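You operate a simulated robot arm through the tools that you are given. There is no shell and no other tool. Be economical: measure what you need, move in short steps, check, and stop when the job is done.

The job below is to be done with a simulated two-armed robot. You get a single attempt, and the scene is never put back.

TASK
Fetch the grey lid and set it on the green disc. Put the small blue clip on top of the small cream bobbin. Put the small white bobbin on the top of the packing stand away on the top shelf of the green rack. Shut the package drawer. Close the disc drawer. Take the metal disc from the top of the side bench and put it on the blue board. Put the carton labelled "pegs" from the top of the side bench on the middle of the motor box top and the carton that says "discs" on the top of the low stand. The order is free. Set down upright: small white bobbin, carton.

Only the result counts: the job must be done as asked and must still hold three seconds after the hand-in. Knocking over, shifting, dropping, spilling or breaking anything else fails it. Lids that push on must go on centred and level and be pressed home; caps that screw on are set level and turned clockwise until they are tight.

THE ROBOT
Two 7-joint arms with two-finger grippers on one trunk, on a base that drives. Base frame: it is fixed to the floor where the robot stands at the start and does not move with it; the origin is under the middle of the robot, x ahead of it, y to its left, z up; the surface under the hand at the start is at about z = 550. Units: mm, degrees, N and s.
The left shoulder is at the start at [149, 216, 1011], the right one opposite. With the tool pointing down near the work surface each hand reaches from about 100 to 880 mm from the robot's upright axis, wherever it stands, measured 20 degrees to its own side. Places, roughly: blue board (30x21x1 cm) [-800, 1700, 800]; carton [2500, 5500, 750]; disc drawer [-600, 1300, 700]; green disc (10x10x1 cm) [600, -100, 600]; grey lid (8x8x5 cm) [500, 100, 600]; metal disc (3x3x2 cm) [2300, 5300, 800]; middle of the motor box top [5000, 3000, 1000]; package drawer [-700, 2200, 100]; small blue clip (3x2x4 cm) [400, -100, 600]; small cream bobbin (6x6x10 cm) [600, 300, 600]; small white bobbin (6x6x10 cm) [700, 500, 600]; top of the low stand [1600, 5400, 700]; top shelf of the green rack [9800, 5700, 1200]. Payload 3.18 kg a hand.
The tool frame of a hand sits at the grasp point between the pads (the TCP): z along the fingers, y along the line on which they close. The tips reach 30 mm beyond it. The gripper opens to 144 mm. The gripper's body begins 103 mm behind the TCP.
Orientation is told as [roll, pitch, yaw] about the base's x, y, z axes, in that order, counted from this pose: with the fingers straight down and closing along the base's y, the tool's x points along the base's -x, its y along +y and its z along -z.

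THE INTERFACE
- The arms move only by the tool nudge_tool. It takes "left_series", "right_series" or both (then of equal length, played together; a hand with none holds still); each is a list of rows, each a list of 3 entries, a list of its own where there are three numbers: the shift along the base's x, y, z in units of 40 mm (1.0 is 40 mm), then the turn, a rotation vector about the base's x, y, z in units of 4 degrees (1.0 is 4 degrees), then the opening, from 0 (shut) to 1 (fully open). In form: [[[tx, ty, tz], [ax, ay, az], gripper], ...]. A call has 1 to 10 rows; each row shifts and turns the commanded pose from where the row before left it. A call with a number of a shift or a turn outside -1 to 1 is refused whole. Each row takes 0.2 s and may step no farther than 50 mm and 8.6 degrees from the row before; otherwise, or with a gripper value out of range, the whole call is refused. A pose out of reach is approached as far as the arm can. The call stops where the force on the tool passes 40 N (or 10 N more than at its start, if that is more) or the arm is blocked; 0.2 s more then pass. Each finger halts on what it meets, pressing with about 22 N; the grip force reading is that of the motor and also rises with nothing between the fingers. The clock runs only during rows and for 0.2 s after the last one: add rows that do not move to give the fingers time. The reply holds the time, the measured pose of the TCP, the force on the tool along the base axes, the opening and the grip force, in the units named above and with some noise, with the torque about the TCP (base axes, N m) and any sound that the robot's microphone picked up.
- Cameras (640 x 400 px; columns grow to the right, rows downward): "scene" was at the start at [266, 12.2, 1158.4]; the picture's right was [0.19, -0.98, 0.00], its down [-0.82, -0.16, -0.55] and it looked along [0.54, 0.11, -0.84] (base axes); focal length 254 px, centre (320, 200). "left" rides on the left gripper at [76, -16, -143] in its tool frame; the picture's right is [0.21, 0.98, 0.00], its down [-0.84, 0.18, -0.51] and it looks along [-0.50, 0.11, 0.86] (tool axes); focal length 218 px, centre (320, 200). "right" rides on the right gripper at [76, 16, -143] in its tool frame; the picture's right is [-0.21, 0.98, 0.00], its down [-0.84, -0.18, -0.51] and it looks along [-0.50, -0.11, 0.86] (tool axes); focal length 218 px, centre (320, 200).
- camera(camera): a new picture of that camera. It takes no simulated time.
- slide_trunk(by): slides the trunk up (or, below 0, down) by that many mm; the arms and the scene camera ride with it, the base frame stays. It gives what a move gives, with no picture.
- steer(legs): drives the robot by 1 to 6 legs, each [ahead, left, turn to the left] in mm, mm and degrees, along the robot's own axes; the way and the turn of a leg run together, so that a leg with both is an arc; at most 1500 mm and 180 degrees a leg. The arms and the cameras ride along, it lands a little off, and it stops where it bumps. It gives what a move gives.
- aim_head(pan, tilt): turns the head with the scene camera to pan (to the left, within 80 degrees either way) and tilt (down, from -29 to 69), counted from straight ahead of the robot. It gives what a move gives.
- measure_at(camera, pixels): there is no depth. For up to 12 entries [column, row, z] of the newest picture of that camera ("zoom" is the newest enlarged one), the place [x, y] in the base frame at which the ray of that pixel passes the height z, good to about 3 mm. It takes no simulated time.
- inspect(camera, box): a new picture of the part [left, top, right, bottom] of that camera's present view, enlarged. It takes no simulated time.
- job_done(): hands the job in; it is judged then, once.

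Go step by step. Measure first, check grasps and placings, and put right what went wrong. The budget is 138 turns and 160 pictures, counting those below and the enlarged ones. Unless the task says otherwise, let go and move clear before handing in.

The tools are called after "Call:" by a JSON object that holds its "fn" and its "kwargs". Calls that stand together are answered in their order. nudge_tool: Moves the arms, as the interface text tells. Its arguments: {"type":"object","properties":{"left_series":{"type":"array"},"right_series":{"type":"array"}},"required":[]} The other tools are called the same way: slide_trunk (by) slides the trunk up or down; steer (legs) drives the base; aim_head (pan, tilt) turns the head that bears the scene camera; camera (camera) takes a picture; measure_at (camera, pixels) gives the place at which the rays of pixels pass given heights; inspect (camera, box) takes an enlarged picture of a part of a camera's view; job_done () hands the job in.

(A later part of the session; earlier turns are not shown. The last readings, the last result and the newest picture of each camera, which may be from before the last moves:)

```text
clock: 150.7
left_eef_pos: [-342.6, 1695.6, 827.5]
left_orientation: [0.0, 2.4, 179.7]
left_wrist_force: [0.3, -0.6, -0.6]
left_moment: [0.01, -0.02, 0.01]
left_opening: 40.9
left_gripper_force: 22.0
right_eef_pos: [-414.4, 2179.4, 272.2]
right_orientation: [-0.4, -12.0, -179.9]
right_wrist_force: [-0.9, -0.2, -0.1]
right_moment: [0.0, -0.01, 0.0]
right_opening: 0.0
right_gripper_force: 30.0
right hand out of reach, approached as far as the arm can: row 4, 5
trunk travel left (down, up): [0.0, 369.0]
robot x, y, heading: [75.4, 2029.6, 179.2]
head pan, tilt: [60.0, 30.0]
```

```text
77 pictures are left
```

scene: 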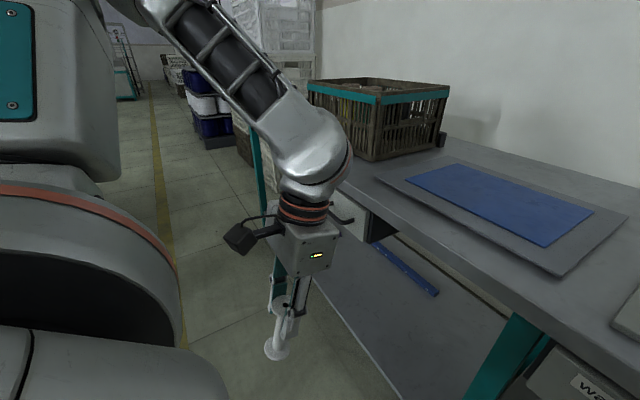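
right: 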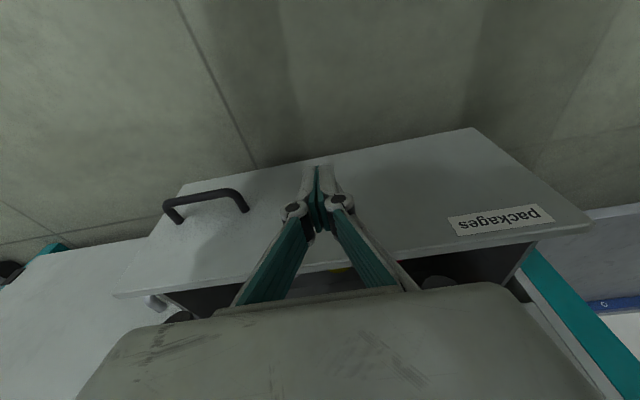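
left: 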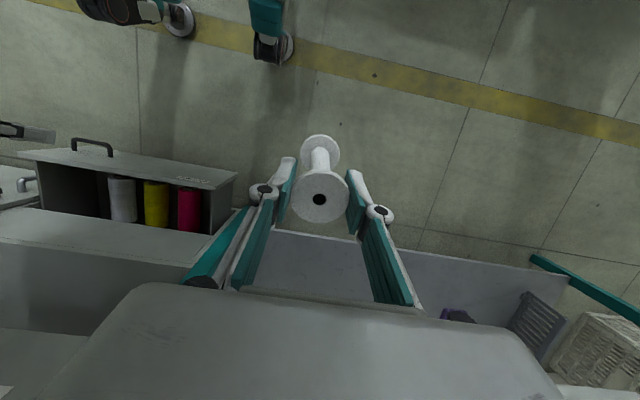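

The fingertips are in front of the "packages" face. I'll push it in.

Call:
{"fn": "nudge_tool", "kwargs": {"right_series": [[[-0.5, 0, 0], [0, 0, 0], 0], [[-0.5, 0, 0], [0, 0, 0], 0], [[-0.5, 0, 0], [0, 0, 0], 0], [[-0.5, 0, 0], [0, 0, 0], 0], [[-0.5, 0, 0], [0, 0, 0], 0], [[-0.5, 0, 0], [0, 0, 0], 0], [[-0.5, 0, 0], [0, 0, 0], 0], [[-0.5, 0, 0], [0, 0, 0], 0], [[-0.5, 0, 0], [0, 0, 0], 0], [[-0.5, 0, 0], [0, 0, 0], 0]]}}

Call:
{"fn": "camera", "kwargs": {"camera": "right"}}

```text
clock: 152.9
left_eef_pos: [-344.3, 1695.8, 826.5]
left_orientation: [0.0, 2.3, 179.6]
left_wrist_force: [0.9, -0.3, -0.3]
left_moment: [0.05, -0.02, 0.0]
left_opening: 41.1
left_gripper_force: 22.2
right_eef_pos: [-598.7, 2176.5, 268.7]
right_orientation: [-0.2, -11.3, 180.1]
right_wrist_force: [1.3, -0.9, -0.9]
right_moment: [-0.03, -0.08, 0.04]
right_opening: 6.2
right_gripper_force: 30.9
trunk travel left (down, up): [0.0, 369.0]
robot x, y, heading: [74.1, 2030.1, 179.3]
head pan, tilt: [60.0, 30.0]
stopped in row 10 (right hand): the force on the tool passed its limit at 51 N (the readings are from after the stop); the commanded pose is now the measured one
```

```text
76 pictures are left
```

right: 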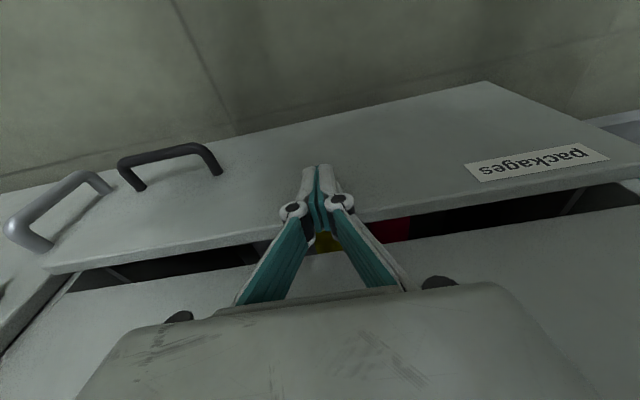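

The drawer is in most of the way, but the gripper body met the cabinet face at x of about -595. I'll back off, tilt 20° more so the tips lead, and finish the push.

Call:
{"fn": "nudge_tool", "kwargs": {"right_series": [[[0.8, 0, 0], [0, 0, 0], 0], [[0.5, 0, 0], [0, 1, 0], 0], [[0, 0, 0], [0, 1, 0], 0], [[0, 0, 0], [0, 1, 0], 0], [[0, 0, 0], [0, 1, 0], 0], [[0, 0, 0], [0, 1, 0], 0], [[0, 0, 0], [0, 1, 0], 0], [[0, 0, 0], [0, 0, 0], 0]]}}

Call:
{"fn": "camera", "kwargs": {"camera": "right"}}

```text
clock: 154.7
left_eef_pos: [-344.3, 1697.5, 828.1]
left_orientation: [0.1, 2.3, 179.6]
left_wrist_force: [1.0, 0.3, -0.4]
left_moment: [0.04, -0.02, 0.0]
left_opening: 41.3
left_gripper_force: 22.2
right_eef_pos: [-547.1, 2178.4, 268.7]
right_orientation: [-0.3, -23.1, 179.9]
right_wrist_force: [0.1, -0.5, -0.1]
right_moment: [0.03, -0.03, 0.01]
right_opening: 0.0
right_gripper_force: 30.9
right hand out of reach, approached as far as the arm can: row 5, 6, 7
trunk travel left (down, up): [0.0, 369.0]
robot x, y, heading: [73.0, 2028.8, 179.2]
head pan, tilt: [60.0, 30.0]
```

```text
75 pictures are left
```

right: 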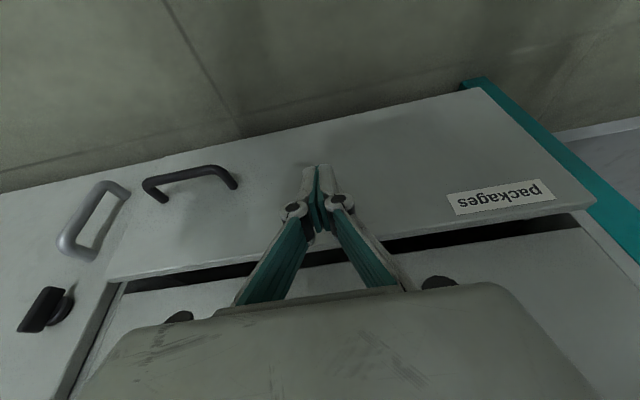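

Tilted to 23° with more available as it extends. I'll push again.

Call:
{"fn": "nudge_tool", "kwargs": {"right_series": [[[-0.4, 0, 0], [0, 0, 0], 0], [[-0.4, 0, 0], [0, 0, 0], 0], [[-0.4, 0, 0], [0, 0, 0], 0], [[-0.4, 0, 0], [0, 0, 0], 0], [[-0.4, 0, 0], [0, 0, 0], 0], [[-0.4, 0, 0], [0, 0, 0], 0], [[-0.4, 0, 0], [0, 0, 0], 0]]}}

Call:
{"fn": "camera", "kwargs": {"camera": "right"}}

```text
clock: 155.7
left_eef_pos: [-344.2, 1697.1, 828.1]
left_orientation: [0.0, 2.2, 179.4]
left_wrist_force: [0.0, -0.5, -0.4]
left_moment: [-0.01, -0.03, -0.02]
left_opening: 41.3
left_gripper_force: 21.3
right_eef_pos: [-594.6, 2177.3, 263.9]
right_orientation: [-0.1, -22.0, 180.1]
right_wrist_force: [2.2, 0.2, -0.8]
right_moment: [0.04, -0.05, 0.03]
right_opening: 5.8
right_gripper_force: 30.6
trunk travel left (down, up): [0.0, 369.0]
robot x, y, heading: [73.0, 2031.8, 179.5]
head pan, tilt: [60.0, 30.0]
stopped in row 4 (right hand): the force on the tool passed its limit at 49 N (the readings are from after the stop); the commanded pose is now the measured one
```

```text
74 pictures are left
```

right: 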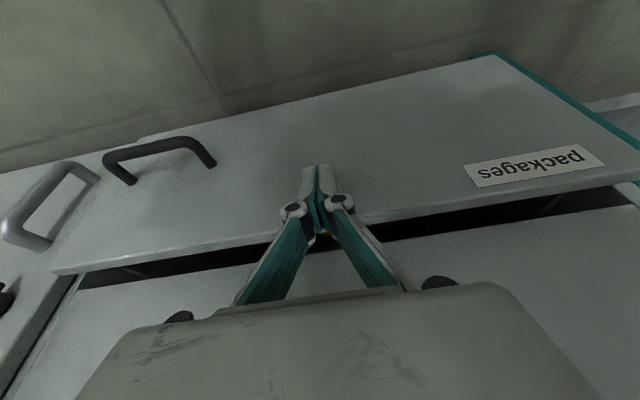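

Both pushes ended with the tips at x of about -617, the same depth as the disc drawer's stop, so it may be at its end. I'll back away and look.

Call:
{"fn": "nudge_tool", "kwargs": {"right_series": [[[0.8, 0, 0], [0, 0, 0], 0], [[0.8, 0, 0], [0, -0.5, 0], 0], [[0.8, 0.5, 0.5], [0, -1, 0], 0], [[0.4, 0.5, 1], [0, -1, 0], 0], [[0, 0.5, 1], [0, -1, 0], 0], [[0, 0.5, 1], [0, 0, 0], 0], [[0, 0, 1], [0, 0, 0], 0], [[0, 0, 1], [0, 0, 0], 0]]}}

Call:
{"fn": "aim_head", "kwargs": {"pan": -10, "tilt": 50}}

Call:
{"fn": "camera", "kwargs": {"camera": "scene"}}

Call:
{"fn": "inspect", "kwargs": {"camera": "scene", "box": [250, 130, 450, 290]}}

Call:
{"fn": "camera", "kwargs": {"camera": "right"}}

```text
clock: 157.5
left_eef_pos: [-344.8, 1696.5, 827.4]
left_orientation: [-0.1, 2.2, 179.5]
left_wrist_force: [-0.3, 0.5, -1.3]
left_moment: [0.0, 0.0, -0.01]
left_opening: 41.1
left_gripper_force: 21.7
right_eef_pos: [-481.8, 2256.4, 485.5]
right_orientation: [-0.2, -8.2, 180.0]
right_wrist_force: [0.3, -0.6, 0.1]
right_moment: [0.05, -0.03, 0.0]
right_opening: 0.0
right_gripper_force: 31.1
trunk travel left (down, up): [0.0, 369.0]
robot x, y, heading: [77.5, 2032.1, 179.3]
head pan, tilt: [60.0, 30.0]
```

```text
clock: 158.9
left_eef_pos: [-344.1, 1696.1, 827.4]
left_orientation: [0.0, 2.3, 179.7]
left_wrist_force: [0.6, -0.2, -1.7]
left_moment: [0.01, 0.0, -0.01]
left_opening: 41.0
left_gripper_force: 22.5
right_eef_pos: [-482.4, 2255.5, 484.2]
right_orientation: [-0.2, -8.1, 180.0]
right_wrist_force: [-0.5, -0.5, -0.6]
right_moment: [-0.04, -0.01, -0.06]
right_opening: 0.0
right_gripper_force: 30.2
trunk travel left (down, up): [0.0, 369.0]
robot x, y, heading: [74.7, 2032.4, 179.2]
head pan, tilt: [-10.0, 50.0]
```

```text
73 pictures are left
```

scene: 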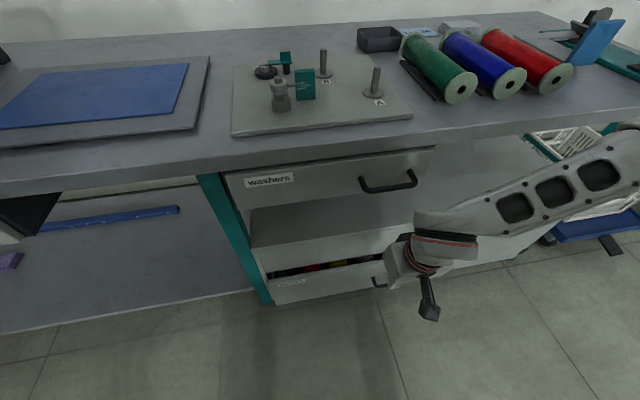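

```text
2.50 times, centred on (350, 210) of scene
```

zoom: 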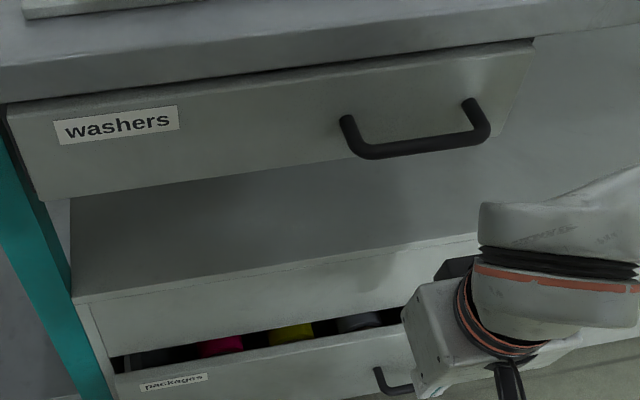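

```text
71 pictures are left
```

right: 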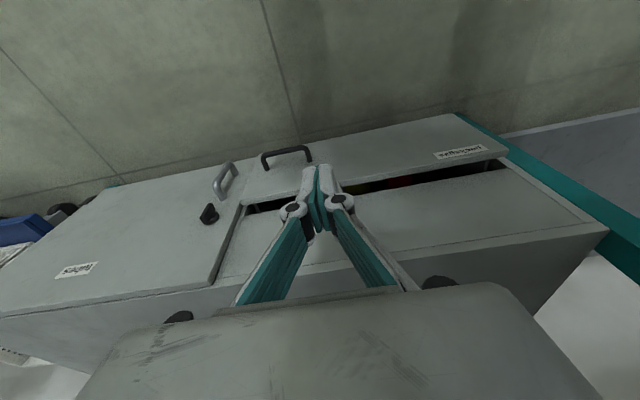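

A slit with the spools still shows, so it isn't fully shut: the fingers met the panel above. The face reaches down to z of about 100, so I'll push lower, at z of about 150.

Call:
{"fn": "nudge_tool", "kwargs": {"right_series": [[[0, -0.5, -0.9], [0, 0.4, 0], 0], [[0, -0.5, -0.9], [0, 0.4, 0], 0], [[-0.2, -0.5, -0.9], [0, 0.4, 0], 0], [[-0.2, 0, -0.9], [0, 0.4, 0], 0], [[-0.2, 0, -0.9], [0, 0.4, 0], 0], [[-0.2, 0, -0.9], [0, 0.4, 0], 0], [[-0.2, 0, -0.9], [0, 0.4, 0], 0], [[0, 0, -0.9], [0, 0.4, 0], 0], [[0, 0, -0.9], [0, 0, 0], 0], [[0, 0, 0], [0, 0, 0], 0]]}}

Call:
{"fn": "camera", "kwargs": {"camera": "right"}}

```text
clock: 161.1
left_eef_pos: [-343.5, 1696.9, 827.4]
left_orientation: [-0.1, 2.3, 179.6]
left_wrist_force: [-0.1, -0.6, -2.0]
left_moment: [-0.01, -0.02, -0.02]
left_opening: 41.1
left_gripper_force: 21.9
right_eef_pos: [-523.4, 2197.0, 175.1]
right_orientation: [-0.4, -20.3, -179.9]
right_wrist_force: [0.1, -0.5, -0.2]
right_moment: [0.0, -0.01, -0.01]
right_opening: 0.0
right_gripper_force: 30.3
right hand out of reach, approached as far as the arm can: row 8
trunk travel left (down, up): [0.0, 369.0]
robot x, y, heading: [76.4, 2030.7, 179.2]
head pan, tilt: [-10.0, 50.0]
```

```text
70 pictures are left
```

right: 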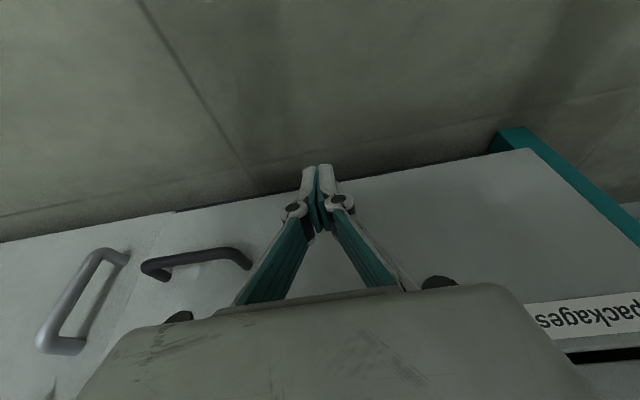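

Call:
{"fn": "nudge_tool", "kwargs": {"right_series": [[[-0.4, 0, 0.1], [0, 0, 0], 0], [[-0.4, 0, 0.1], [0, 0, 0], 0], [[-0.4, 0, 0.1], [0, 0, 0], 0], [[-0.4, 0, 0], [0, 0, 0], 0], [[-0.4, 0, 0], [0, 0, 0], 0], [[-0.4, 0, 0], [0, 0, 0], 0], [[-0.4, 0, 0], [0, 0, 0], 0], [[-0.4, 0, 0], [0, 0, 0], 0]]}}

Call:
{"fn": "camera", "kwargs": {"camera": "right"}}

Call:
{"fn": "inspect", "kwargs": {"camera": "scene", "box": [220, 150, 420, 310]}}

```text
clock: 162.4
left_eef_pos: [-343.7, 1697.8, 828.6]
left_orientation: [-0.1, 2.3, 179.5]
left_wrist_force: [-1.4, 0.5, 0.0]
left_moment: [0.0, 0.0, -0.01]
left_opening: 40.9
left_gripper_force: 21.9
right_eef_pos: [-595.0, 2196.1, 179.8]
right_orientation: [-0.1, -20.0, 179.8]
right_wrist_force: [3.4, -0.5, -1.8]
right_moment: [0.01, -0.05, 0.0]
right_opening: 6.0
right_gripper_force: 31.2
trunk travel left (down, up): [0.0, 369.0]
robot x, y, heading: [71.5, 2032.2, 179.3]
head pan, tilt: [-10.0, 50.0]
stopped in row 6 (right hand): the force on the tool passed its limit at 48 N (the readings are from after the stop); the commanded pose is now the measured one
```

```text
69 pictures are left
```

right: 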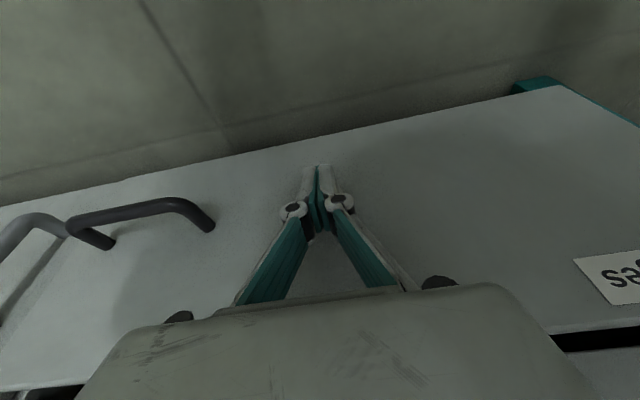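

```text
2.50 times, centred on (320, 230) of scene
```

zoom: 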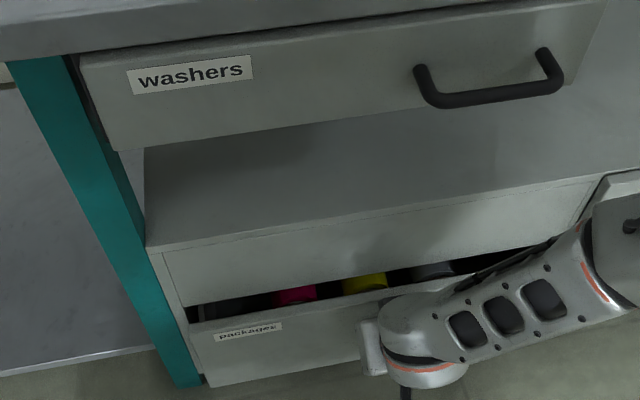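

The tips stop at the same x of about -617 at every height, so the drawer is at its own stop and the slit may just be a gap under the panel. I'll check that the face is in plane with the panel by measuring.

Call:
{"fn": "measure_at", "kwargs": {"camera": "zoom", "pixels": [[190, 327, 300], [183, 307, 330], [183, 307, 340], [165, 250, 430], [165, 250, 450], [208, 385, 100], [205, 388, 100], [148, 250, 430]]}}

Call:
{"fn": "measure_at", "kwargs": {"camera": "right", "pixels": [[318, 240, 200], [560, 330, 300], [180, 185, 100], [600, 325, 300]]}}

```text
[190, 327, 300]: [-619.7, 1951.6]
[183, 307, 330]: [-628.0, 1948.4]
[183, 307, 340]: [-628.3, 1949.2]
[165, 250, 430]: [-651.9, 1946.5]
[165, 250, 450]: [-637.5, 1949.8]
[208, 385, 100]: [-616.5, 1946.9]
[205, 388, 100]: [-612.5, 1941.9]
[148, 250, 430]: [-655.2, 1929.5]
```

```text
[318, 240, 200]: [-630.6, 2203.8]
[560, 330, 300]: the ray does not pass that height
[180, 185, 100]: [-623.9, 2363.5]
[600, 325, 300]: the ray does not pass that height
```

The face (x about -619) is flush with the panel (about -622): the package drawer is shut. I'll withdraw the right hand upward and raise the trunk for travel.

Call:
{"fn": "nudge_tool", "kwargs": {"right_series": [[[0.8, 0, 0], [0, 0, 0], 0], [[0.8, 0, 0], [0, -1, 0], 0], [[0.6, 0, 0.9], [0, -1, 0], 0], [[0, 0, 1], [0, -1, 0], 0], [[0, 0, 1], [0, -1, 0], 0], [[0, 0, 1], [0, -1, 0], 0], [[0, 0, 1], [0, 0, 0], 0], [[0, 0, 1], [0, 0, 0], 0], [[0, 0, 1], [0, 0, 0], 0], [[0, 0, 1], [0, 0, 0], 0]]}}

Call:
{"fn": "slide_trunk", "kwargs": {"by": 150}}

Call:
{"fn": "nudge_tool", "kwargs": {"right_series": [[[0, 0, 1], [0, 0, 0], 0.5], [[0, 0, 1], [0, 0, 0], 1], [[0, 0, 1], [0, 0, 0], 1], [[0, 0, 1], [0, 0, 0], 1], [[0, 0, 1], [0, 0, 0], 1]]}}

Call:
{"fn": "steer", "kwargs": {"legs": [[0, 0, -90]]}}

Call:
{"fn": "aim_head", "kwargs": {"pan": -30, "tilt": 15}}

Call:
{"fn": "camera", "kwargs": {"camera": "scene"}}

```text
clock: 164.6
left_eef_pos: [-342.7, 1698.0, 828.5]
left_orientation: [0.0, 2.2, 179.4]
left_wrist_force: [-0.3, 0.0, 0.2]
left_moment: [0.0, 0.0, -0.04]
left_opening: 41.2
left_gripper_force: 21.8
right_eef_pos: [-509.4, 2195.6, 497.9]
right_orientation: [-0.1, 0.1, 179.9]
right_wrist_force: [0.4, 0.1, 0.1]
right_moment: [0.01, 0.01, 0.0]
right_opening: 0.0
right_gripper_force: 30.5
trunk travel left (down, up): [0.0, 369.0]
robot x, y, heading: [77.0, 2030.0, 179.3]
head pan, tilt: [-10.0, 50.0]
```

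```text
clock: 166.3
left_eef_pos: [-344.1, 1697.6, 975.6]
left_orientation: [0.0, 2.4, 179.5]
left_wrist_force: [-0.5, -0.7, 0.1]
left_moment: [0.0, -0.01, -0.01]
left_opening: 41.2
left_gripper_force: 22.4
right_eef_pos: [-507.8, 2197.1, 644.9]
right_orientation: [-0.1, 0.1, 179.9]
right_wrist_force: [0.1, -0.1, 0.1]
right_moment: [0.01, -0.03, 0.03]
right_opening: 0.1
right_gripper_force: 30.7
trunk travel left (down, up): [-150.0, 219.0]
robot x, y, heading: [72.9, 2031.4, 179.2]
head pan, tilt: [-10.0, 50.0]
```

```text
clock: 167.5
left_eef_pos: [-343.1, 1697.9, 979.3]
left_orientation: [0.0, 2.2, 179.5]
left_wrist_force: [-0.6, 1.7, -0.2]
left_moment: [0.0, 0.05, -0.02]
left_opening: 41.3
left_gripper_force: 21.6
right_eef_pos: [-509.2, 2194.4, 849.7]
right_orientation: [-0.1, 0.0, 179.8]
right_wrist_force: [-0.4, 0.9, 0.1]
right_moment: [-0.05, 0.01, -0.03]
right_opening: 143.9
right_gripper_force: 0.0
trunk travel left (down, up): [-150.0, 219.0]
robot x, y, heading: [77.2, 2034.0, 179.1]
head pan, tilt: [-10.0, 50.0]
```

```text
clock: 171.8
left_eef_pos: [-255.5, 2450.0, 975.9]
left_orientation: [0.0, 2.3, 89.5]
left_wrist_force: [1.0, -0.2, -0.8]
left_moment: [0.01, 0.02, -0.02]
left_opening: 41.0
left_gripper_force: 22.1
right_eef_pos: [242.2, 2616.0, 846.9]
right_orientation: [0.0, 0.1, 89.8]
right_wrist_force: [0.4, 0.7, 0.0]
right_moment: [0.01, 0.0, 0.02]
right_opening: 144.1
right_gripper_force: 0.0
trunk travel left (down, up): [-150.0, 219.0]
robot x, y, heading: [75.9, 2033.1, 89.5]
head pan, tilt: [-10.0, 50.0]
```

```text
clock: 172.8
left_eef_pos: [-255.9, 2449.6, 979.1]
left_orientation: [0.0, 2.3, 89.4]
left_wrist_force: [-0.5, -0.4, -0.9]
left_moment: [0.02, 0.0, -0.02]
left_opening: 41.2
left_gripper_force: 22.2
right_eef_pos: [242.5, 2614.3, 847.4]
right_orientation: [-0.1, 0.0, 89.7]
right_wrist_force: [0.2, 0.6, -0.3]
right_moment: [0.01, 0.02, -0.01]
right_opening: 143.9
right_gripper_force: 0.1
trunk travel left (down, up): [-150.0, 219.0]
robot x, y, heading: [76.0, 2031.8, 89.3]
head pan, tilt: [-30.0, 15.0]
```

```text
67 pictures are left
```

scene: 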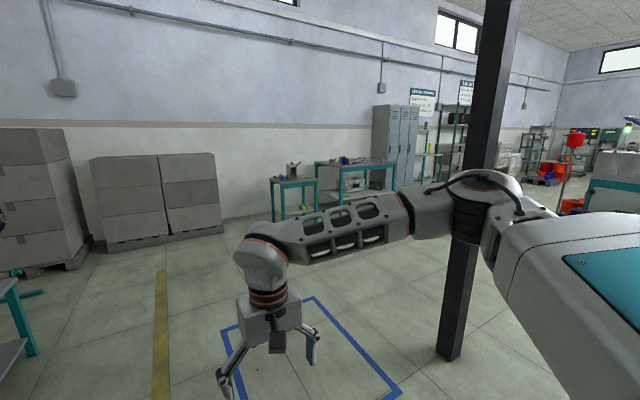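

The low stand (295,185) and the side bench (355,165) are against the far wall, with a dark pole on the right. I'll measure these.

Call:
{"fn": "measure_at", "kwargs": {"camera": "scene", "pixels": [[448, 360, 0], [272, 180, 700], [318, 180, 700], [316, 165, 760], [398, 163, 760], [280, 222, 0], [340, 205, 0], [397, 190, 0], [310, 300, 0], [400, 395, 0]]}}

Call:
{"fn": "inspect", "kwargs": {"camera": "scene", "box": [255, 140, 415, 230]}}

```text
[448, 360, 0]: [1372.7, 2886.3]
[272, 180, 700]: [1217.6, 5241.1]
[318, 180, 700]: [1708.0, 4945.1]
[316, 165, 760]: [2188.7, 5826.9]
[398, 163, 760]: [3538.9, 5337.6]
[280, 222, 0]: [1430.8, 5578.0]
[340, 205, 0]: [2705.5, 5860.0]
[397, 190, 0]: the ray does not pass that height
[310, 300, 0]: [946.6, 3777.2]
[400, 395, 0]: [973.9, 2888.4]
```

```text
4.00 times, centred on (335, 185) of scene
```

zoom: 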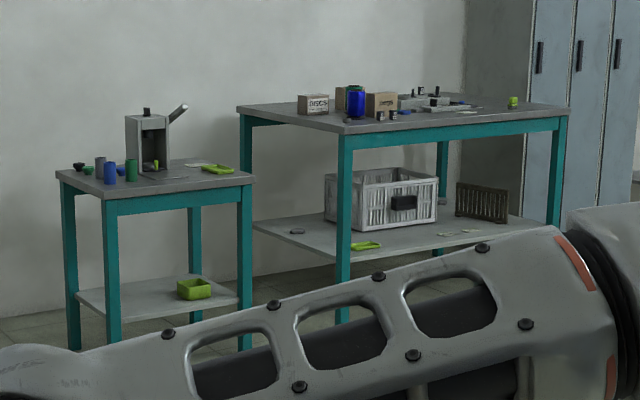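

The cartons stand on the side bench near its left end. I'll drive forward past the pole and then strafe right toward the benches.

Call:
{"fn": "steer", "kwargs": {"legs": [[1500, 0, 0], [600, 0, 0], [0, -1400, 0], [0, -600, 0]]}}

Call:
{"fn": "aim_head", "kwargs": {"pan": 0, "tilt": 30}}

Call:
{"fn": "camera", "kwargs": {"camera": "scene"}}

```text
clock: 200.5
left_eef_pos: [1754.2, 4525.9, 978.7]
left_orientation: [0.0, 2.3, 89.6]
left_wrist_force: [-0.4, -0.1, -0.5]
left_moment: [-0.04, -0.01, 0.02]
left_opening: 41.1
left_gripper_force: 22.4
right_eef_pos: [2252.6, 4693.8, 847.4]
right_orientation: [-0.1, 0.0, 90.0]
right_wrist_force: [0.3, -0.4, 0.1]
right_moment: [0.0, 0.03, -0.01]
right_opening: 144.2
right_gripper_force: 0.1
trunk travel left (down, up): [-150.0, 219.0]
robot x, y, heading: [2085.6, 4108.1, 89.2]
head pan, tilt: [-30.0, 15.0]
```

```text
clock: 201.5
left_eef_pos: [1755.1, 4524.7, 977.2]
left_orientation: [0.0, 2.3, 89.7]
left_wrist_force: [-0.4, -0.3, -0.5]
left_moment: [-0.04, 0.01, -0.02]
left_opening: 40.9
left_gripper_force: 21.9
right_eef_pos: [2252.3, 4693.1, 847.1]
right_orientation: [-0.1, 0.1, 90.2]
right_wrist_force: [-0.2, 0.6, -0.3]
right_moment: [-0.03, 0.05, 0.01]
right_opening: 143.8
right_gripper_force: 0.1
trunk travel left (down, up): [-150.0, 219.0]
robot x, y, heading: [2088.2, 4107.8, 89.5]
head pan, tilt: [0.0, 30.0]
```

```text
65 pictures are left
```

scene: 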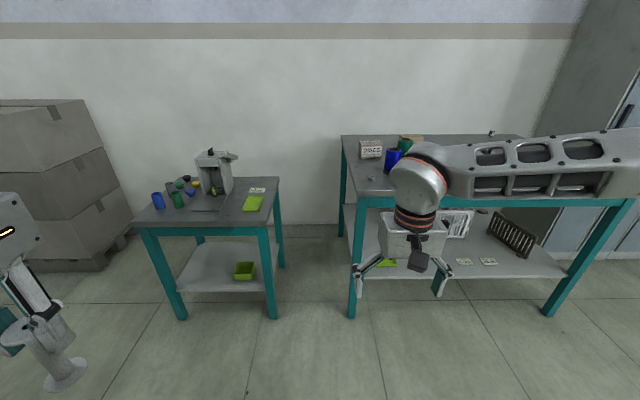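

Call:
{"fn": "measure_at", "kwargs": {"camera": "scene", "pixels": [[343, 136, 760], [357, 196, 760], [640, 190, 760], [136, 229, 690], [268, 224, 690], [280, 178, 690], [372, 150, 780], [352, 318, 0], [176, 318, 0], [372, 180, 765]]}}

Call:
{"fn": "inspect", "kwargs": {"camera": "scene", "box": [335, 120, 495, 220]}}

Call:
{"fn": "inspect", "kwargs": {"camera": "scene", "box": [120, 140, 300, 250]}}

```text
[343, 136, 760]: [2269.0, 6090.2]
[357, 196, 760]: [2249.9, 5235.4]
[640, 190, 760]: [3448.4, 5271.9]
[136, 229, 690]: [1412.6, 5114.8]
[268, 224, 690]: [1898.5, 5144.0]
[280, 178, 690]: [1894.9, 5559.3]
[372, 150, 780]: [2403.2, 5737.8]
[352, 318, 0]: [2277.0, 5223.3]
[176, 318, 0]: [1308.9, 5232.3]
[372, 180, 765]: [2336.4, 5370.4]
```

```text
4.00 times, centred on (415, 170) of scene
```

zoom: 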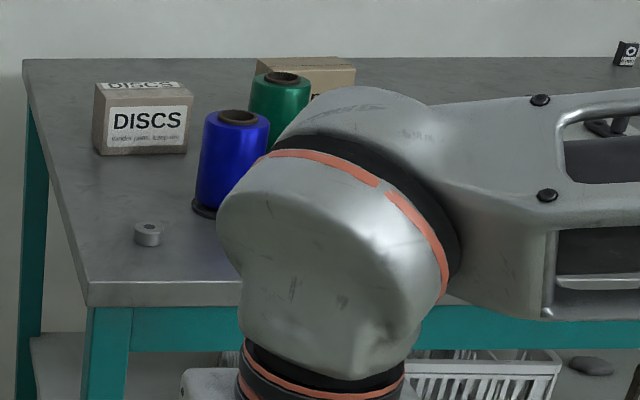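

```text
3.56 times, centred on (210, 195) of scene
```

zoom: 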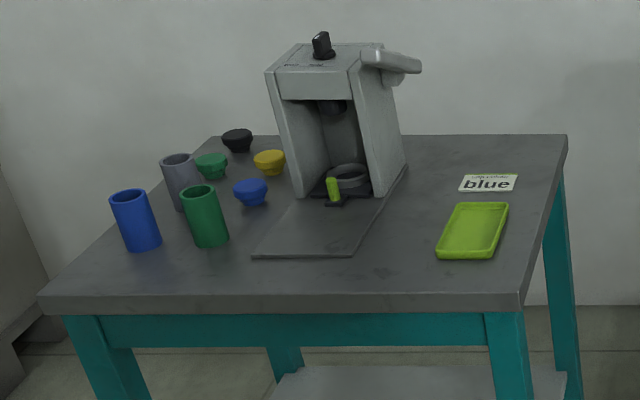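

The metal disc (small grey ring at about [2336,5370]) and the DISCS carton behind it are visible; the pegs carton stands behind the green spool. I'll raise the trunk fully for clearance and drive up to the bench.

Call:
{"fn": "slide_trunk", "kwargs": {"by": 215}}

Call:
{"fn": "steer", "kwargs": {"legs": [[0, -120, 0], [780, 0, 0]]}}

Call:
{"fn": "aim_head", "kwargs": {"pan": -10, "tilt": 45}}

Call:
{"fn": "camera", "kwargs": {"camera": "scene"}}

Call:
{"fn": "camera", "kwargs": {"camera": "right"}}

```text
clock: 203.8
left_eef_pos: [1755.1, 4525.0, 1193.5]
left_orientation: [0.1, 2.3, 89.6]
left_wrist_force: [0.8, 0.1, -0.4]
left_moment: [0.02, 0.0, 0.0]
left_opening: 41.4
left_gripper_force: 22.0
right_eef_pos: [2252.4, 4691.7, 1062.8]
right_orientation: [-0.1, 0.1, 90.1]
right_wrist_force: [0.1, 0.5, 1.0]
right_moment: [0.02, -0.01, 0.0]
right_opening: 144.2
right_gripper_force: 0.0
trunk travel left (down, up): [-365.0, 4.0]
robot x, y, heading: [2086.3, 4109.4, 89.2]
head pan, tilt: [0.0, 30.0]
```

```text
clock: 209.3
left_eef_pos: [1881.0, 5304.1, 1192.0]
left_orientation: [0.0, 2.4, 89.8]
left_wrist_force: [0.1, 0.0, -0.4]
left_moment: [0.0, 0.04, 0.01]
left_opening: 40.9
left_gripper_force: 22.3
right_eef_pos: [2378.6, 5472.1, 1061.1]
right_orientation: [-0.2, 0.1, 90.2]
right_wrist_force: [0.2, 0.5, 0.4]
right_moment: [-0.02, -0.01, 0.03]
right_opening: 143.9
right_gripper_force: 0.1
trunk travel left (down, up): [-365.0, 4.0]
robot x, y, heading: [2217.1, 4890.2, 89.6]
head pan, tilt: [0.0, 30.0]
```

```text
clock: 210.0
left_eef_pos: [1881.6, 5303.7, 1192.5]
left_orientation: [0.1, 2.3, 89.8]
left_wrist_force: [0.3, 0.0, -0.8]
left_moment: [0.03, 0.01, -0.03]
left_opening: 41.3
left_gripper_force: 21.6
right_eef_pos: [2377.4, 5470.8, 1061.8]
right_orientation: [-0.1, 0.0, 90.2]
right_wrist_force: [0.0, -0.7, 0.9]
right_moment: [-0.01, 0.0, -0.02]
right_opening: 144.3
right_gripper_force: 0.1
trunk travel left (down, up): [-365.0, 4.0]
robot x, y, heading: [2214.8, 4888.5, 89.3]
head pan, tilt: [-10.0, 45.0]
```

```text
62 pictures are left
```

scene: 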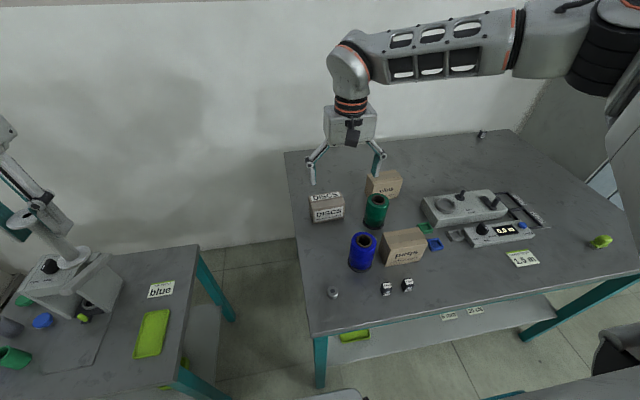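

```text
61 pictures are left
```

right: 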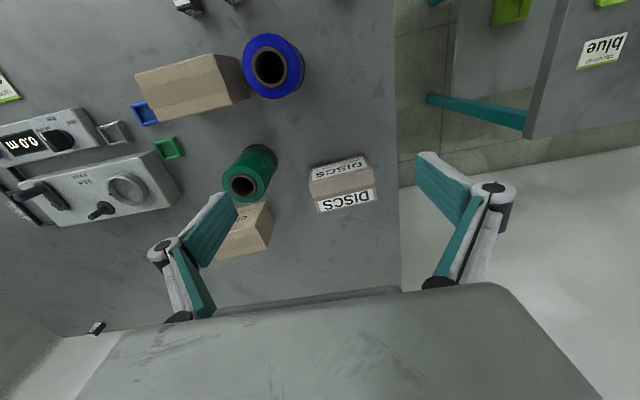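

Three cartons: DISCS at (327,207), one at (384,183), and one at (402,247). I'll zoom to read the labels.

Call:
{"fn": "inspect", "kwargs": {"camera": "scene", "box": [290, 150, 450, 310]}}

Call:
{"fn": "inspect", "kwargs": {"camera": "right", "box": [120, 20, 400, 270]}}

```text
2.50 times, centred on (370, 230) of scene
```

zoom: 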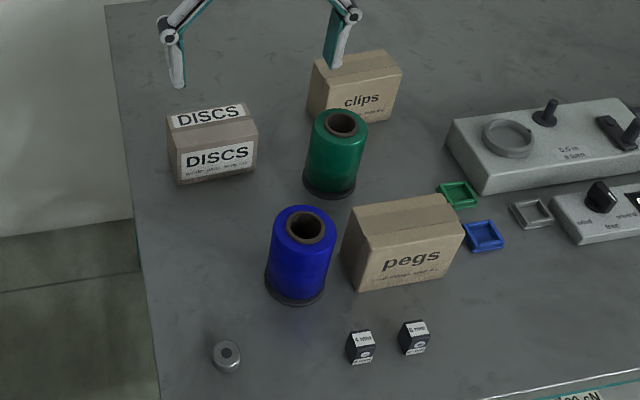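

```text
1.60 times, centred on (260, 145) of right
```

zoom: 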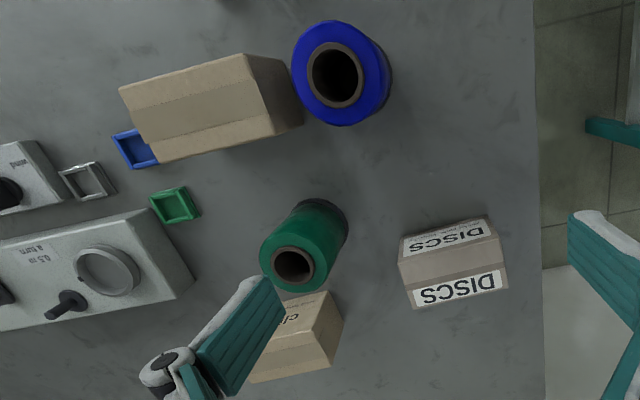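

The front carton is "pegs", the back one "clips". I'll measure DISCS and pegs corners from both views to get heights.

Call:
{"fn": "measure_at", "kwargs": {"camera": "zoom", "pixels": [[402, 258, 760], [402, 258, 820], [496, 240, 760], [496, 240, 820], [413, 308, 820], [508, 290, 820], [118, 92, 760], [118, 92, 840], [247, 55, 840], [275, 132, 840], [152, 162, 840], [303, 120, 760]]}}

Call:
{"fn": "measure_at", "kwargs": {"camera": "scene", "pixels": [[311, 209, 820], [344, 206, 820], [314, 224, 760], [345, 218, 760], [311, 202, 820], [384, 247, 840], [426, 240, 840], [384, 265, 760], [420, 260, 760], [333, 295, 760], [333, 291, 780], [384, 236, 840]]}}

```text
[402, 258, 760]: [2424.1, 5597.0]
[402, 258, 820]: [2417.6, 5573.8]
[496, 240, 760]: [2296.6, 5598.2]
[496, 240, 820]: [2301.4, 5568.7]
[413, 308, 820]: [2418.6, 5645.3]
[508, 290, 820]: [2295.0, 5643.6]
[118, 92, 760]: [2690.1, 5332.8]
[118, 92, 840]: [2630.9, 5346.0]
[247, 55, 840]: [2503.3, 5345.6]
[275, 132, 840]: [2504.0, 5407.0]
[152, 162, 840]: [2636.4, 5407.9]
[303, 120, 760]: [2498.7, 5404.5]
```

```text
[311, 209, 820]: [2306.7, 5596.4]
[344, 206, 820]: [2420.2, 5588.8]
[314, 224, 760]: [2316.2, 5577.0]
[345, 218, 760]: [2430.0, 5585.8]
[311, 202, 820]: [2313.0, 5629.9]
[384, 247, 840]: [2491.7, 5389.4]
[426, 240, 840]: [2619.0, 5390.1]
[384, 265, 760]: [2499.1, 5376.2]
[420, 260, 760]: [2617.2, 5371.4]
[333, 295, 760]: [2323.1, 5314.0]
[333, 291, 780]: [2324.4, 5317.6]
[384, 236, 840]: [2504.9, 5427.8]
```

DISCS spans x 2300–2420, y 5575–5645, top about 828; pegs spans x 2500–2625, y 5355–5425. Gripping along y is roomiest for both, so I'll turn the right hand by -90° up here.

Call:
{"fn": "nudge_tool", "kwargs": {"right_series": [[[0, 0, 0], [0, 0, -1], 1], [[0, 0, 0], [0, 0, -1], 1], [[0, 0, 0], [0, 0, -1], 1], [[0, 0, 0], [0, 0, -1], 1], [[0, 0, 0], [0, 0, -1], 1], [[0, 0, 0], [0, 0, -1], 1], [[0, 0, 0], [0, 0, -1], 1], [[0, 0, 0], [0, 0, -1], 1], [[0, 0, 0], [0, 0, -1], 1], [[0, 0, 0], [0, 0, -1], 1]]}}

Call:
{"fn": "nudge_tool", "kwargs": {"right_series": [[[0, 0, 0], [0, 0, -1], 1], [[0, 0, 0], [0, 0, -1], 1], [[0, 0, 0], [0, 0, -1], 1], [[0, 0, 0], [0, 0, -1], 1], [[0, 0, 0], [0, 0, -1], 1], [[0, 0, 0], [0, 0, -1], 1], [[0, 0, 0], [0, 0, -1], 1], [[0, 0, 0], [0, 0, -1], 1], [[0, 0, 0], [0, 0, -1], 1], [[0, 0, 0], [0, 0, -1], 1]]}}

```text
clock: 212.2
left_eef_pos: [1881.8, 5303.5, 1193.4]
left_orientation: [0.0, 2.4, 89.8]
left_wrist_force: [0.0, 0.9, -0.9]
left_moment: [-0.02, 0.0, 0.02]
left_opening: 41.0
left_gripper_force: 22.0
right_eef_pos: [2378.6, 5469.9, 1061.8]
right_orientation: [-0.2, -0.1, 50.1]
right_wrist_force: [0.0, 0.9, 0.6]
right_moment: [-0.02, 0.0, 0.0]
right_opening: 144.0
right_gripper_force: 0.0
trunk travel left (down, up): [-365.0, 4.0]
robot x, y, heading: [2217.4, 4890.3, 89.3]
head pan, tilt: [-10.0, 45.0]
```

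```text
clock: 214.4
left_eef_pos: [1881.1, 5302.4, 1192.9]
left_orientation: [0.0, 2.3, 89.8]
left_wrist_force: [-0.8, 0.8, -0.9]
left_moment: [-0.01, 0.01, 0.0]
left_opening: 41.1
left_gripper_force: 22.1
right_eef_pos: [2379.3, 5471.2, 1062.1]
right_orientation: [0.0, -0.1, 10.1]
right_wrist_force: [0.4, -0.3, 0.4]
right_moment: [0.03, -0.03, 0.03]
right_opening: 144.1
right_gripper_force: 0.1
trunk travel left (down, up): [-365.0, 4.0]
robot x, y, heading: [2219.3, 4885.4, 89.5]
head pan, tilt: [-10.0, 45.0]
```

The turn works. I'll finish to about yaw 3°, matching the carton, and move over DISCS.

Call:
{"fn": "nudge_tool", "kwargs": {"right_series": [[[-0.1, 0.9, -0.2], [0, 0, -1], 1], [[-0.1, 0.9, -0.2], [0, 0, -0.75], 1], [[-0.1, 0.9, -0.2], [0, 0, 0], 1], [[-0.18, 0.78, -0.3], [0, 0, 0], 1], [[0, 0, -1], [0, 0, 0], 0.9], [[0, 0, -1], [0, 0, 0], 0.8], [[0, 0, -0.6], [0, 0, 0], 0.8], [[0, 0, 0], [0, 0, 0], 0.8]]}}

Call:
{"fn": "camera", "kwargs": {"camera": "right"}}

```text
clock: 216.2
left_eef_pos: [1881.9, 5302.5, 1193.6]
left_orientation: [0.0, 2.3, 89.8]
left_wrist_force: [-0.4, 0.0, -0.6]
left_moment: [-0.02, 0.02, -0.03]
left_opening: 41.1
left_gripper_force: 21.7
right_eef_pos: [2360.2, 5611.7, 922.6]
right_orientation: [-0.1, 0.0, 3.2]
right_wrist_force: [0.0, -0.5, -0.3]
right_moment: [-0.01, -0.02, 0.0]
right_opening: 115.3
right_gripper_force: 0.0
trunk travel left (down, up): [-365.0, 4.0]
robot x, y, heading: [2215.5, 4888.4, 89.4]
head pan, tilt: [-10.0, 45.0]
```

```text
58 pictures are left
```

right: 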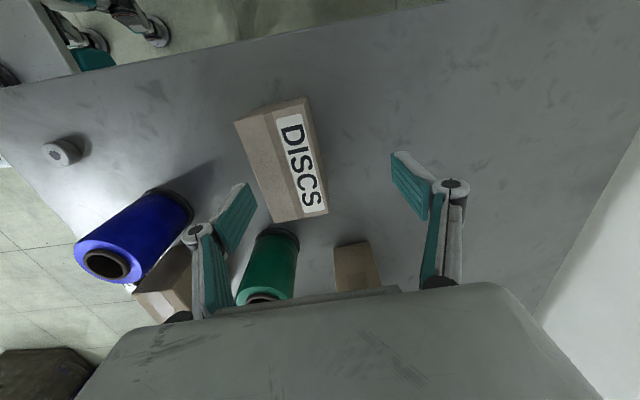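

Call:
{"fn": "measure_at", "kwargs": {"camera": "right", "pixels": [[236, 124, 828], [306, 98, 828], [328, 212, 828], [274, 222, 828], [286, 163, 828], [62, 150, 780], [62, 153, 770], [268, 112, 828]]}}

Call:
{"fn": "inspect", "kwargs": {"camera": "right", "box": [200, 80, 360, 240]}}

```text
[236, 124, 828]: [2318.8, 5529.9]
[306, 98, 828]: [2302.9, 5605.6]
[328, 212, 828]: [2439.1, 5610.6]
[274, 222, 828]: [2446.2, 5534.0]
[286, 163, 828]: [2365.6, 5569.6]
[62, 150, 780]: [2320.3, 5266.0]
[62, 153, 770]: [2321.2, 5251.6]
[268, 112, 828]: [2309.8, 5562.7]
```

```text
2.50 times, centred on (280, 160) of right
```

zoom: 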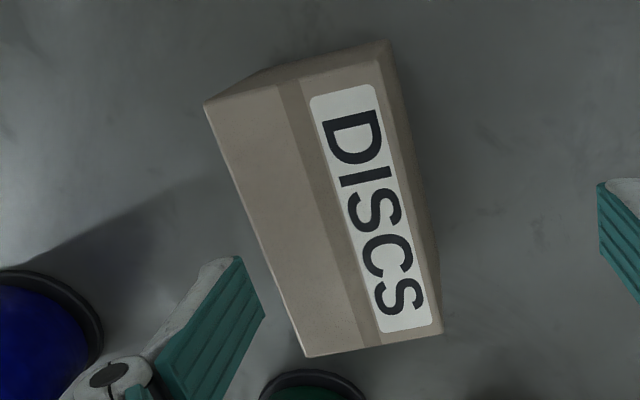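

The views disagree unless the heights are larger: the bench top is about z 788 and the carton top about 873. I'll re-measure with these.

Call:
{"fn": "measure_at", "kwargs": {"camera": "right", "pixels": [[236, 124, 873], [306, 98, 873], [328, 212, 873], [274, 222, 873], [286, 163, 873], [62, 152, 805], [62, 160, 788]]}}

Call:
{"fn": "measure_at", "kwargs": {"camera": "scene", "pixels": [[311, 209, 873], [344, 206, 873], [311, 200, 873], [314, 224, 788], [345, 218, 788], [333, 293, 805], [384, 247, 873], [426, 240, 873], [384, 265, 788], [420, 260, 788], [420, 228, 873], [384, 235, 873]]}}

```text
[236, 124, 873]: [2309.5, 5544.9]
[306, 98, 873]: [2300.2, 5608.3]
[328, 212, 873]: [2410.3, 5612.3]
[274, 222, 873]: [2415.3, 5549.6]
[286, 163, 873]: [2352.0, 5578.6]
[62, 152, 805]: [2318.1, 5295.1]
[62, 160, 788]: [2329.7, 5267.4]
```

```text
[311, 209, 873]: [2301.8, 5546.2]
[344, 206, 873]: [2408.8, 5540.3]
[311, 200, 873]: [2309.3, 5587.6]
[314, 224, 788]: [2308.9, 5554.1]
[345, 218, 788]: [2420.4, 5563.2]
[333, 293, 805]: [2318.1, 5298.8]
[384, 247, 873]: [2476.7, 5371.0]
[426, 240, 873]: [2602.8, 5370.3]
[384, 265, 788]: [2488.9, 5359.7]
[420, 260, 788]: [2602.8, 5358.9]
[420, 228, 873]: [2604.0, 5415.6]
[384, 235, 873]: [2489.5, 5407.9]
```

DISCS centre is [2358,5579] with its top at 873. I'll shift over it, descend to z 835 and grip along y.

Call:
{"fn": "nudge_tool", "kwargs": {"right_series": [[[-0.02, -0.8, 0.1], [0, 0, 0], 0.8], [[0, 0, -0.5], [0, 0, 0], 0.8], [[0, 0, -1], [0, 0, 0], 0.8], [[0, 0, -0.75], [0, 0, 0], 0.8], [[0, 0, 0], [0, 0, 0], 0.7], [[0, 0, 0], [0, 0, 0], 0.55], [[0, 0, 0], [0, 0, 0], 0.4], [[0, 0, 0], [0, 0, 0], 0.35], [[0, 0, 0], [0, 0, 0], 0.35]]}}

Call:
{"fn": "camera", "kwargs": {"camera": "right"}}

```text
clock: 218.2
left_eef_pos: [1880.6, 5303.3, 1192.6]
left_orientation: [0.0, 2.4, 89.7]
left_wrist_force: [0.2, 0.6, -1.0]
left_moment: [0.0, 0.02, -0.01]
left_opening: 41.0
left_gripper_force: 22.1
right_eef_pos: [2358.4, 5578.8, 836.8]
right_orientation: [0.0, 0.0, 3.2]
right_wrist_force: [-0.3, 1.9, 0.5]
right_moment: [0.07, -0.01, 0.04]
right_opening: 61.5
right_gripper_force: 21.9
trunk travel left (down, up): [-365.0, 4.0]
robot x, y, heading: [2217.7, 4889.1, 89.5]
head pan, tilt: [-10.0, 45.0]
```

```text
56 pictures are left
```

right: 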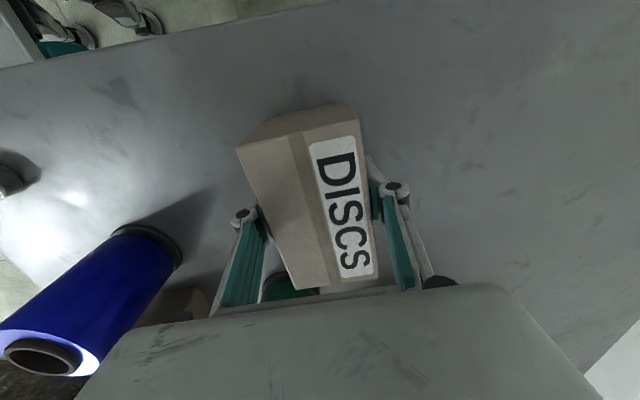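

DISCS is gripped (61.5 mm, 22 N). I'll lift it well up, back off 300 mm and strafe left to the low stand.

Call:
{"fn": "nudge_tool", "kwargs": {"right_series": [[[0, 0, 0.5], [0, 0, 0], 0.35], [[0, 0, 1], [0, 0, 0], 0.35], [[0, 0, 1], [0, 0, 0], 0.35], [[0, 0, 1], [0, 0, 0], 0.35], [[0, 0, 1], [0, 0, 0], 0.35], [[0, 0, 1], [0, 0, 0], 0.35], [[0, 0, 1], [0, 0, 0], 0.35], [[0, -0.5, 0.5], [0, 0, 0], 0.35]]}}

Call:
{"fn": "steer", "kwargs": {"legs": [[-330, 0, 0], [0, 560, 0]]}}

Call:
{"fn": "aim_head", "kwargs": {"pan": 5, "tilt": 45}}

Call:
{"fn": "camera", "kwargs": {"camera": "scene"}}

Call:
{"fn": "camera", "kwargs": {"camera": "right"}}

```text
clock: 220.0
left_eef_pos: [1881.5, 5302.3, 1194.0]
left_orientation: [0.1, 2.2, 89.8]
left_wrist_force: [1.0, 0.1, -1.0]
left_moment: [0.02, 0.04, 0.01]
left_opening: 41.3
left_gripper_force: 22.0
right_eef_pos: [2358.2, 5557.5, 1116.5]
right_orientation: [0.1, 0.2, 3.2]
right_wrist_force: [0.2, -0.3, -1.1]
right_moment: [0.04, 0.02, 0.03]
right_opening: 61.6
right_gripper_force: 21.9
trunk travel left (down, up): [-365.0, 4.0]
robot x, y, heading: [2213.1, 4881.9, 89.4]
head pan, tilt: [-10.0, 45.0]
```

```text
clock: 227.2
left_eef_pos: [1318.5, 4977.3, 1192.9]
left_orientation: [0.0, 2.2, 89.7]
left_wrist_force: [0.7, -0.5, -0.2]
left_moment: [0.01, -0.02, -0.02]
left_opening: 41.1
left_gripper_force: 22.3
right_eef_pos: [1795.0, 5232.4, 1117.1]
right_orientation: [-0.1, 0.0, 3.2]
right_wrist_force: [0.8, 0.5, -2.2]
right_moment: [-0.01, -0.03, -0.04]
right_opening: 61.5
right_gripper_force: 21.8
trunk travel left (down, up): [-365.0, 4.0]
robot x, y, heading: [1651.4, 4558.5, 89.4]
head pan, tilt: [-10.0, 45.0]
```

```text
clock: 228.0
left_eef_pos: [1318.9, 4978.1, 1191.9]
left_orientation: [0.0, 2.2, 89.9]
left_wrist_force: [-0.4, -0.5, 0.2]
left_moment: [0.03, -0.02, -0.02]
left_opening: 41.3
left_gripper_force: 22.7
right_eef_pos: [1795.4, 5233.2, 1116.3]
right_orientation: [-0.1, 0.1, 3.1]
right_wrist_force: [0.3, -0.1, -1.5]
right_moment: [0.01, -0.01, 0.03]
right_opening: 61.4
right_gripper_force: 22.3
trunk travel left (down, up): [-365.0, 4.0]
robot x, y, heading: [1652.4, 4560.3, 89.2]
head pan, tilt: [5.0, 45.0]
```

```text
55 pictures are left
```

scene: 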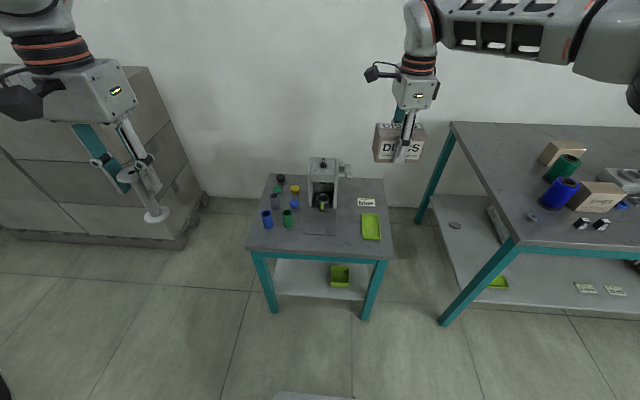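

```text
54 pictures are left
```

right: 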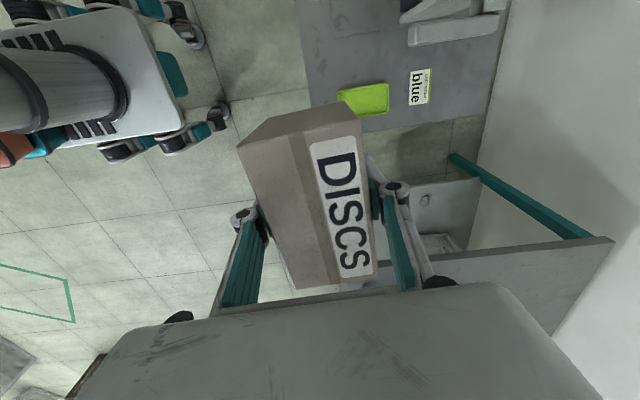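

Call:
{"fn": "inspect", "kwargs": {"camera": "scene", "box": [235, 150, 405, 270]}}

Call:
{"fn": "measure_at", "kwargs": {"camera": "scene", "pixels": [[371, 226, 680], [371, 226, 720], [371, 226, 760], [246, 249, 680], [246, 249, 720], [392, 258, 680], [392, 258, 720], [335, 236, 720], [337, 212, 720], [300, 234, 720], [344, 165, 1000]]}}

Call:
{"fn": "measure_at", "kwargs": {"camera": "right", "pixels": [[363, 100, 680], [363, 100, 720], [363, 100, 760]]}}

```text
3.33 times, centred on (320, 210) of scene
```

zoom: 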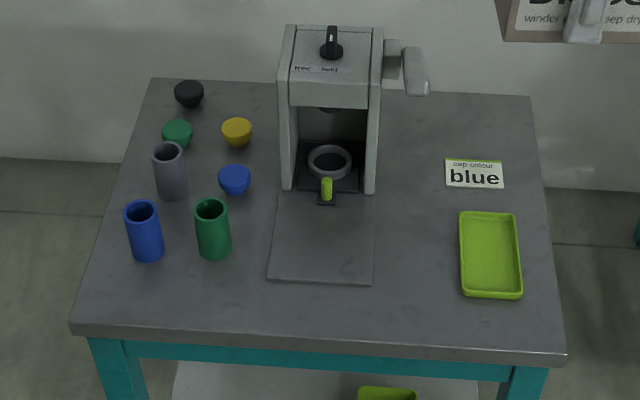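

```text
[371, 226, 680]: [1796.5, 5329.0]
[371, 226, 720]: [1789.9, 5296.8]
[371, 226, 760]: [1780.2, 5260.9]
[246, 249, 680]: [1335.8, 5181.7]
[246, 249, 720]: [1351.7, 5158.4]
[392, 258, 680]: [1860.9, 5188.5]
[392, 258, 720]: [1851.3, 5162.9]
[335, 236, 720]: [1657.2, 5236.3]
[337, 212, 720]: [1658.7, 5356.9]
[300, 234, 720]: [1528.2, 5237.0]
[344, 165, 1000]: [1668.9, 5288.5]
```

```text
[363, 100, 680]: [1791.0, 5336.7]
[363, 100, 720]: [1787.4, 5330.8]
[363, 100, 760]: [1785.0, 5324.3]
```

The tray's two views agree at z of about 670, so the stand top is about 665. The clearest free patch is front-left, zoom (178,306), so I'll measure it and the box stack to the left.

Call:
{"fn": "measure_at", "kwargs": {"camera": "zoom", "pixels": [[178, 306, 665], [80, 330, 665], [320, 340, 665], [268, 280, 665], [146, 260, 665], [213, 258, 665], [178, 335, 665], [178, 262, 665]]}}

Call:
{"fn": "measure_at", "kwargs": {"camera": "scene", "pixels": [[185, 245, 0], [145, 68, 1100], [145, 68, 900], [209, 190, 200]]}}

Call:
{"fn": "steer", "kwargs": {"legs": [[0, 260, 0]]}}

Call:
{"fn": "camera", "kwargs": {"camera": "scene"}}

```text
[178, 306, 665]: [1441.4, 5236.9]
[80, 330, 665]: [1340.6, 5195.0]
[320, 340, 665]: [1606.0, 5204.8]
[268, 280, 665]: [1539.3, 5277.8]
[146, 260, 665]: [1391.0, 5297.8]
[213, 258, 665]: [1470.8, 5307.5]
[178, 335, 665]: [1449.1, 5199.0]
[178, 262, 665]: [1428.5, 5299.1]
```

```text
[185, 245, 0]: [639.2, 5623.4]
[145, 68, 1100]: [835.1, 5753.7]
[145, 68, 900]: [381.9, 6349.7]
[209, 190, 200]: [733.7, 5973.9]
```

```text
clock: 230.9
left_eef_pos: [1058.2, 4980.0, 1192.7]
left_orientation: [0.0, 2.3, 89.8]
left_wrist_force: [0.9, -0.3, -1.0]
left_moment: [-0.02, -0.03, 0.0]
left_opening: 41.2
left_gripper_force: 22.1
right_eef_pos: [1535.7, 5235.0, 1116.5]
right_orientation: [-0.1, 0.0, 3.3]
right_wrist_force: [0.7, -0.2, -2.0]
right_moment: [-0.01, 0.02, 0.01]
right_opening: 61.4
right_gripper_force: 21.8
trunk travel left (down, up): [-365.0, 4.0]
robot x, y, heading: [1393.0, 4565.2, 89.5]
head pan, tilt: [5.0, 45.0]
```

```text
52 pictures are left
```

scene: 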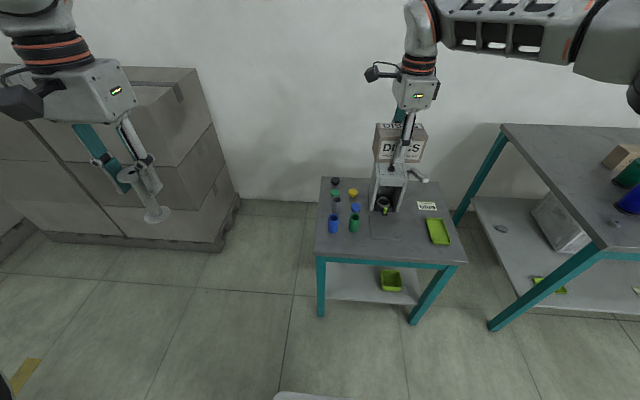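

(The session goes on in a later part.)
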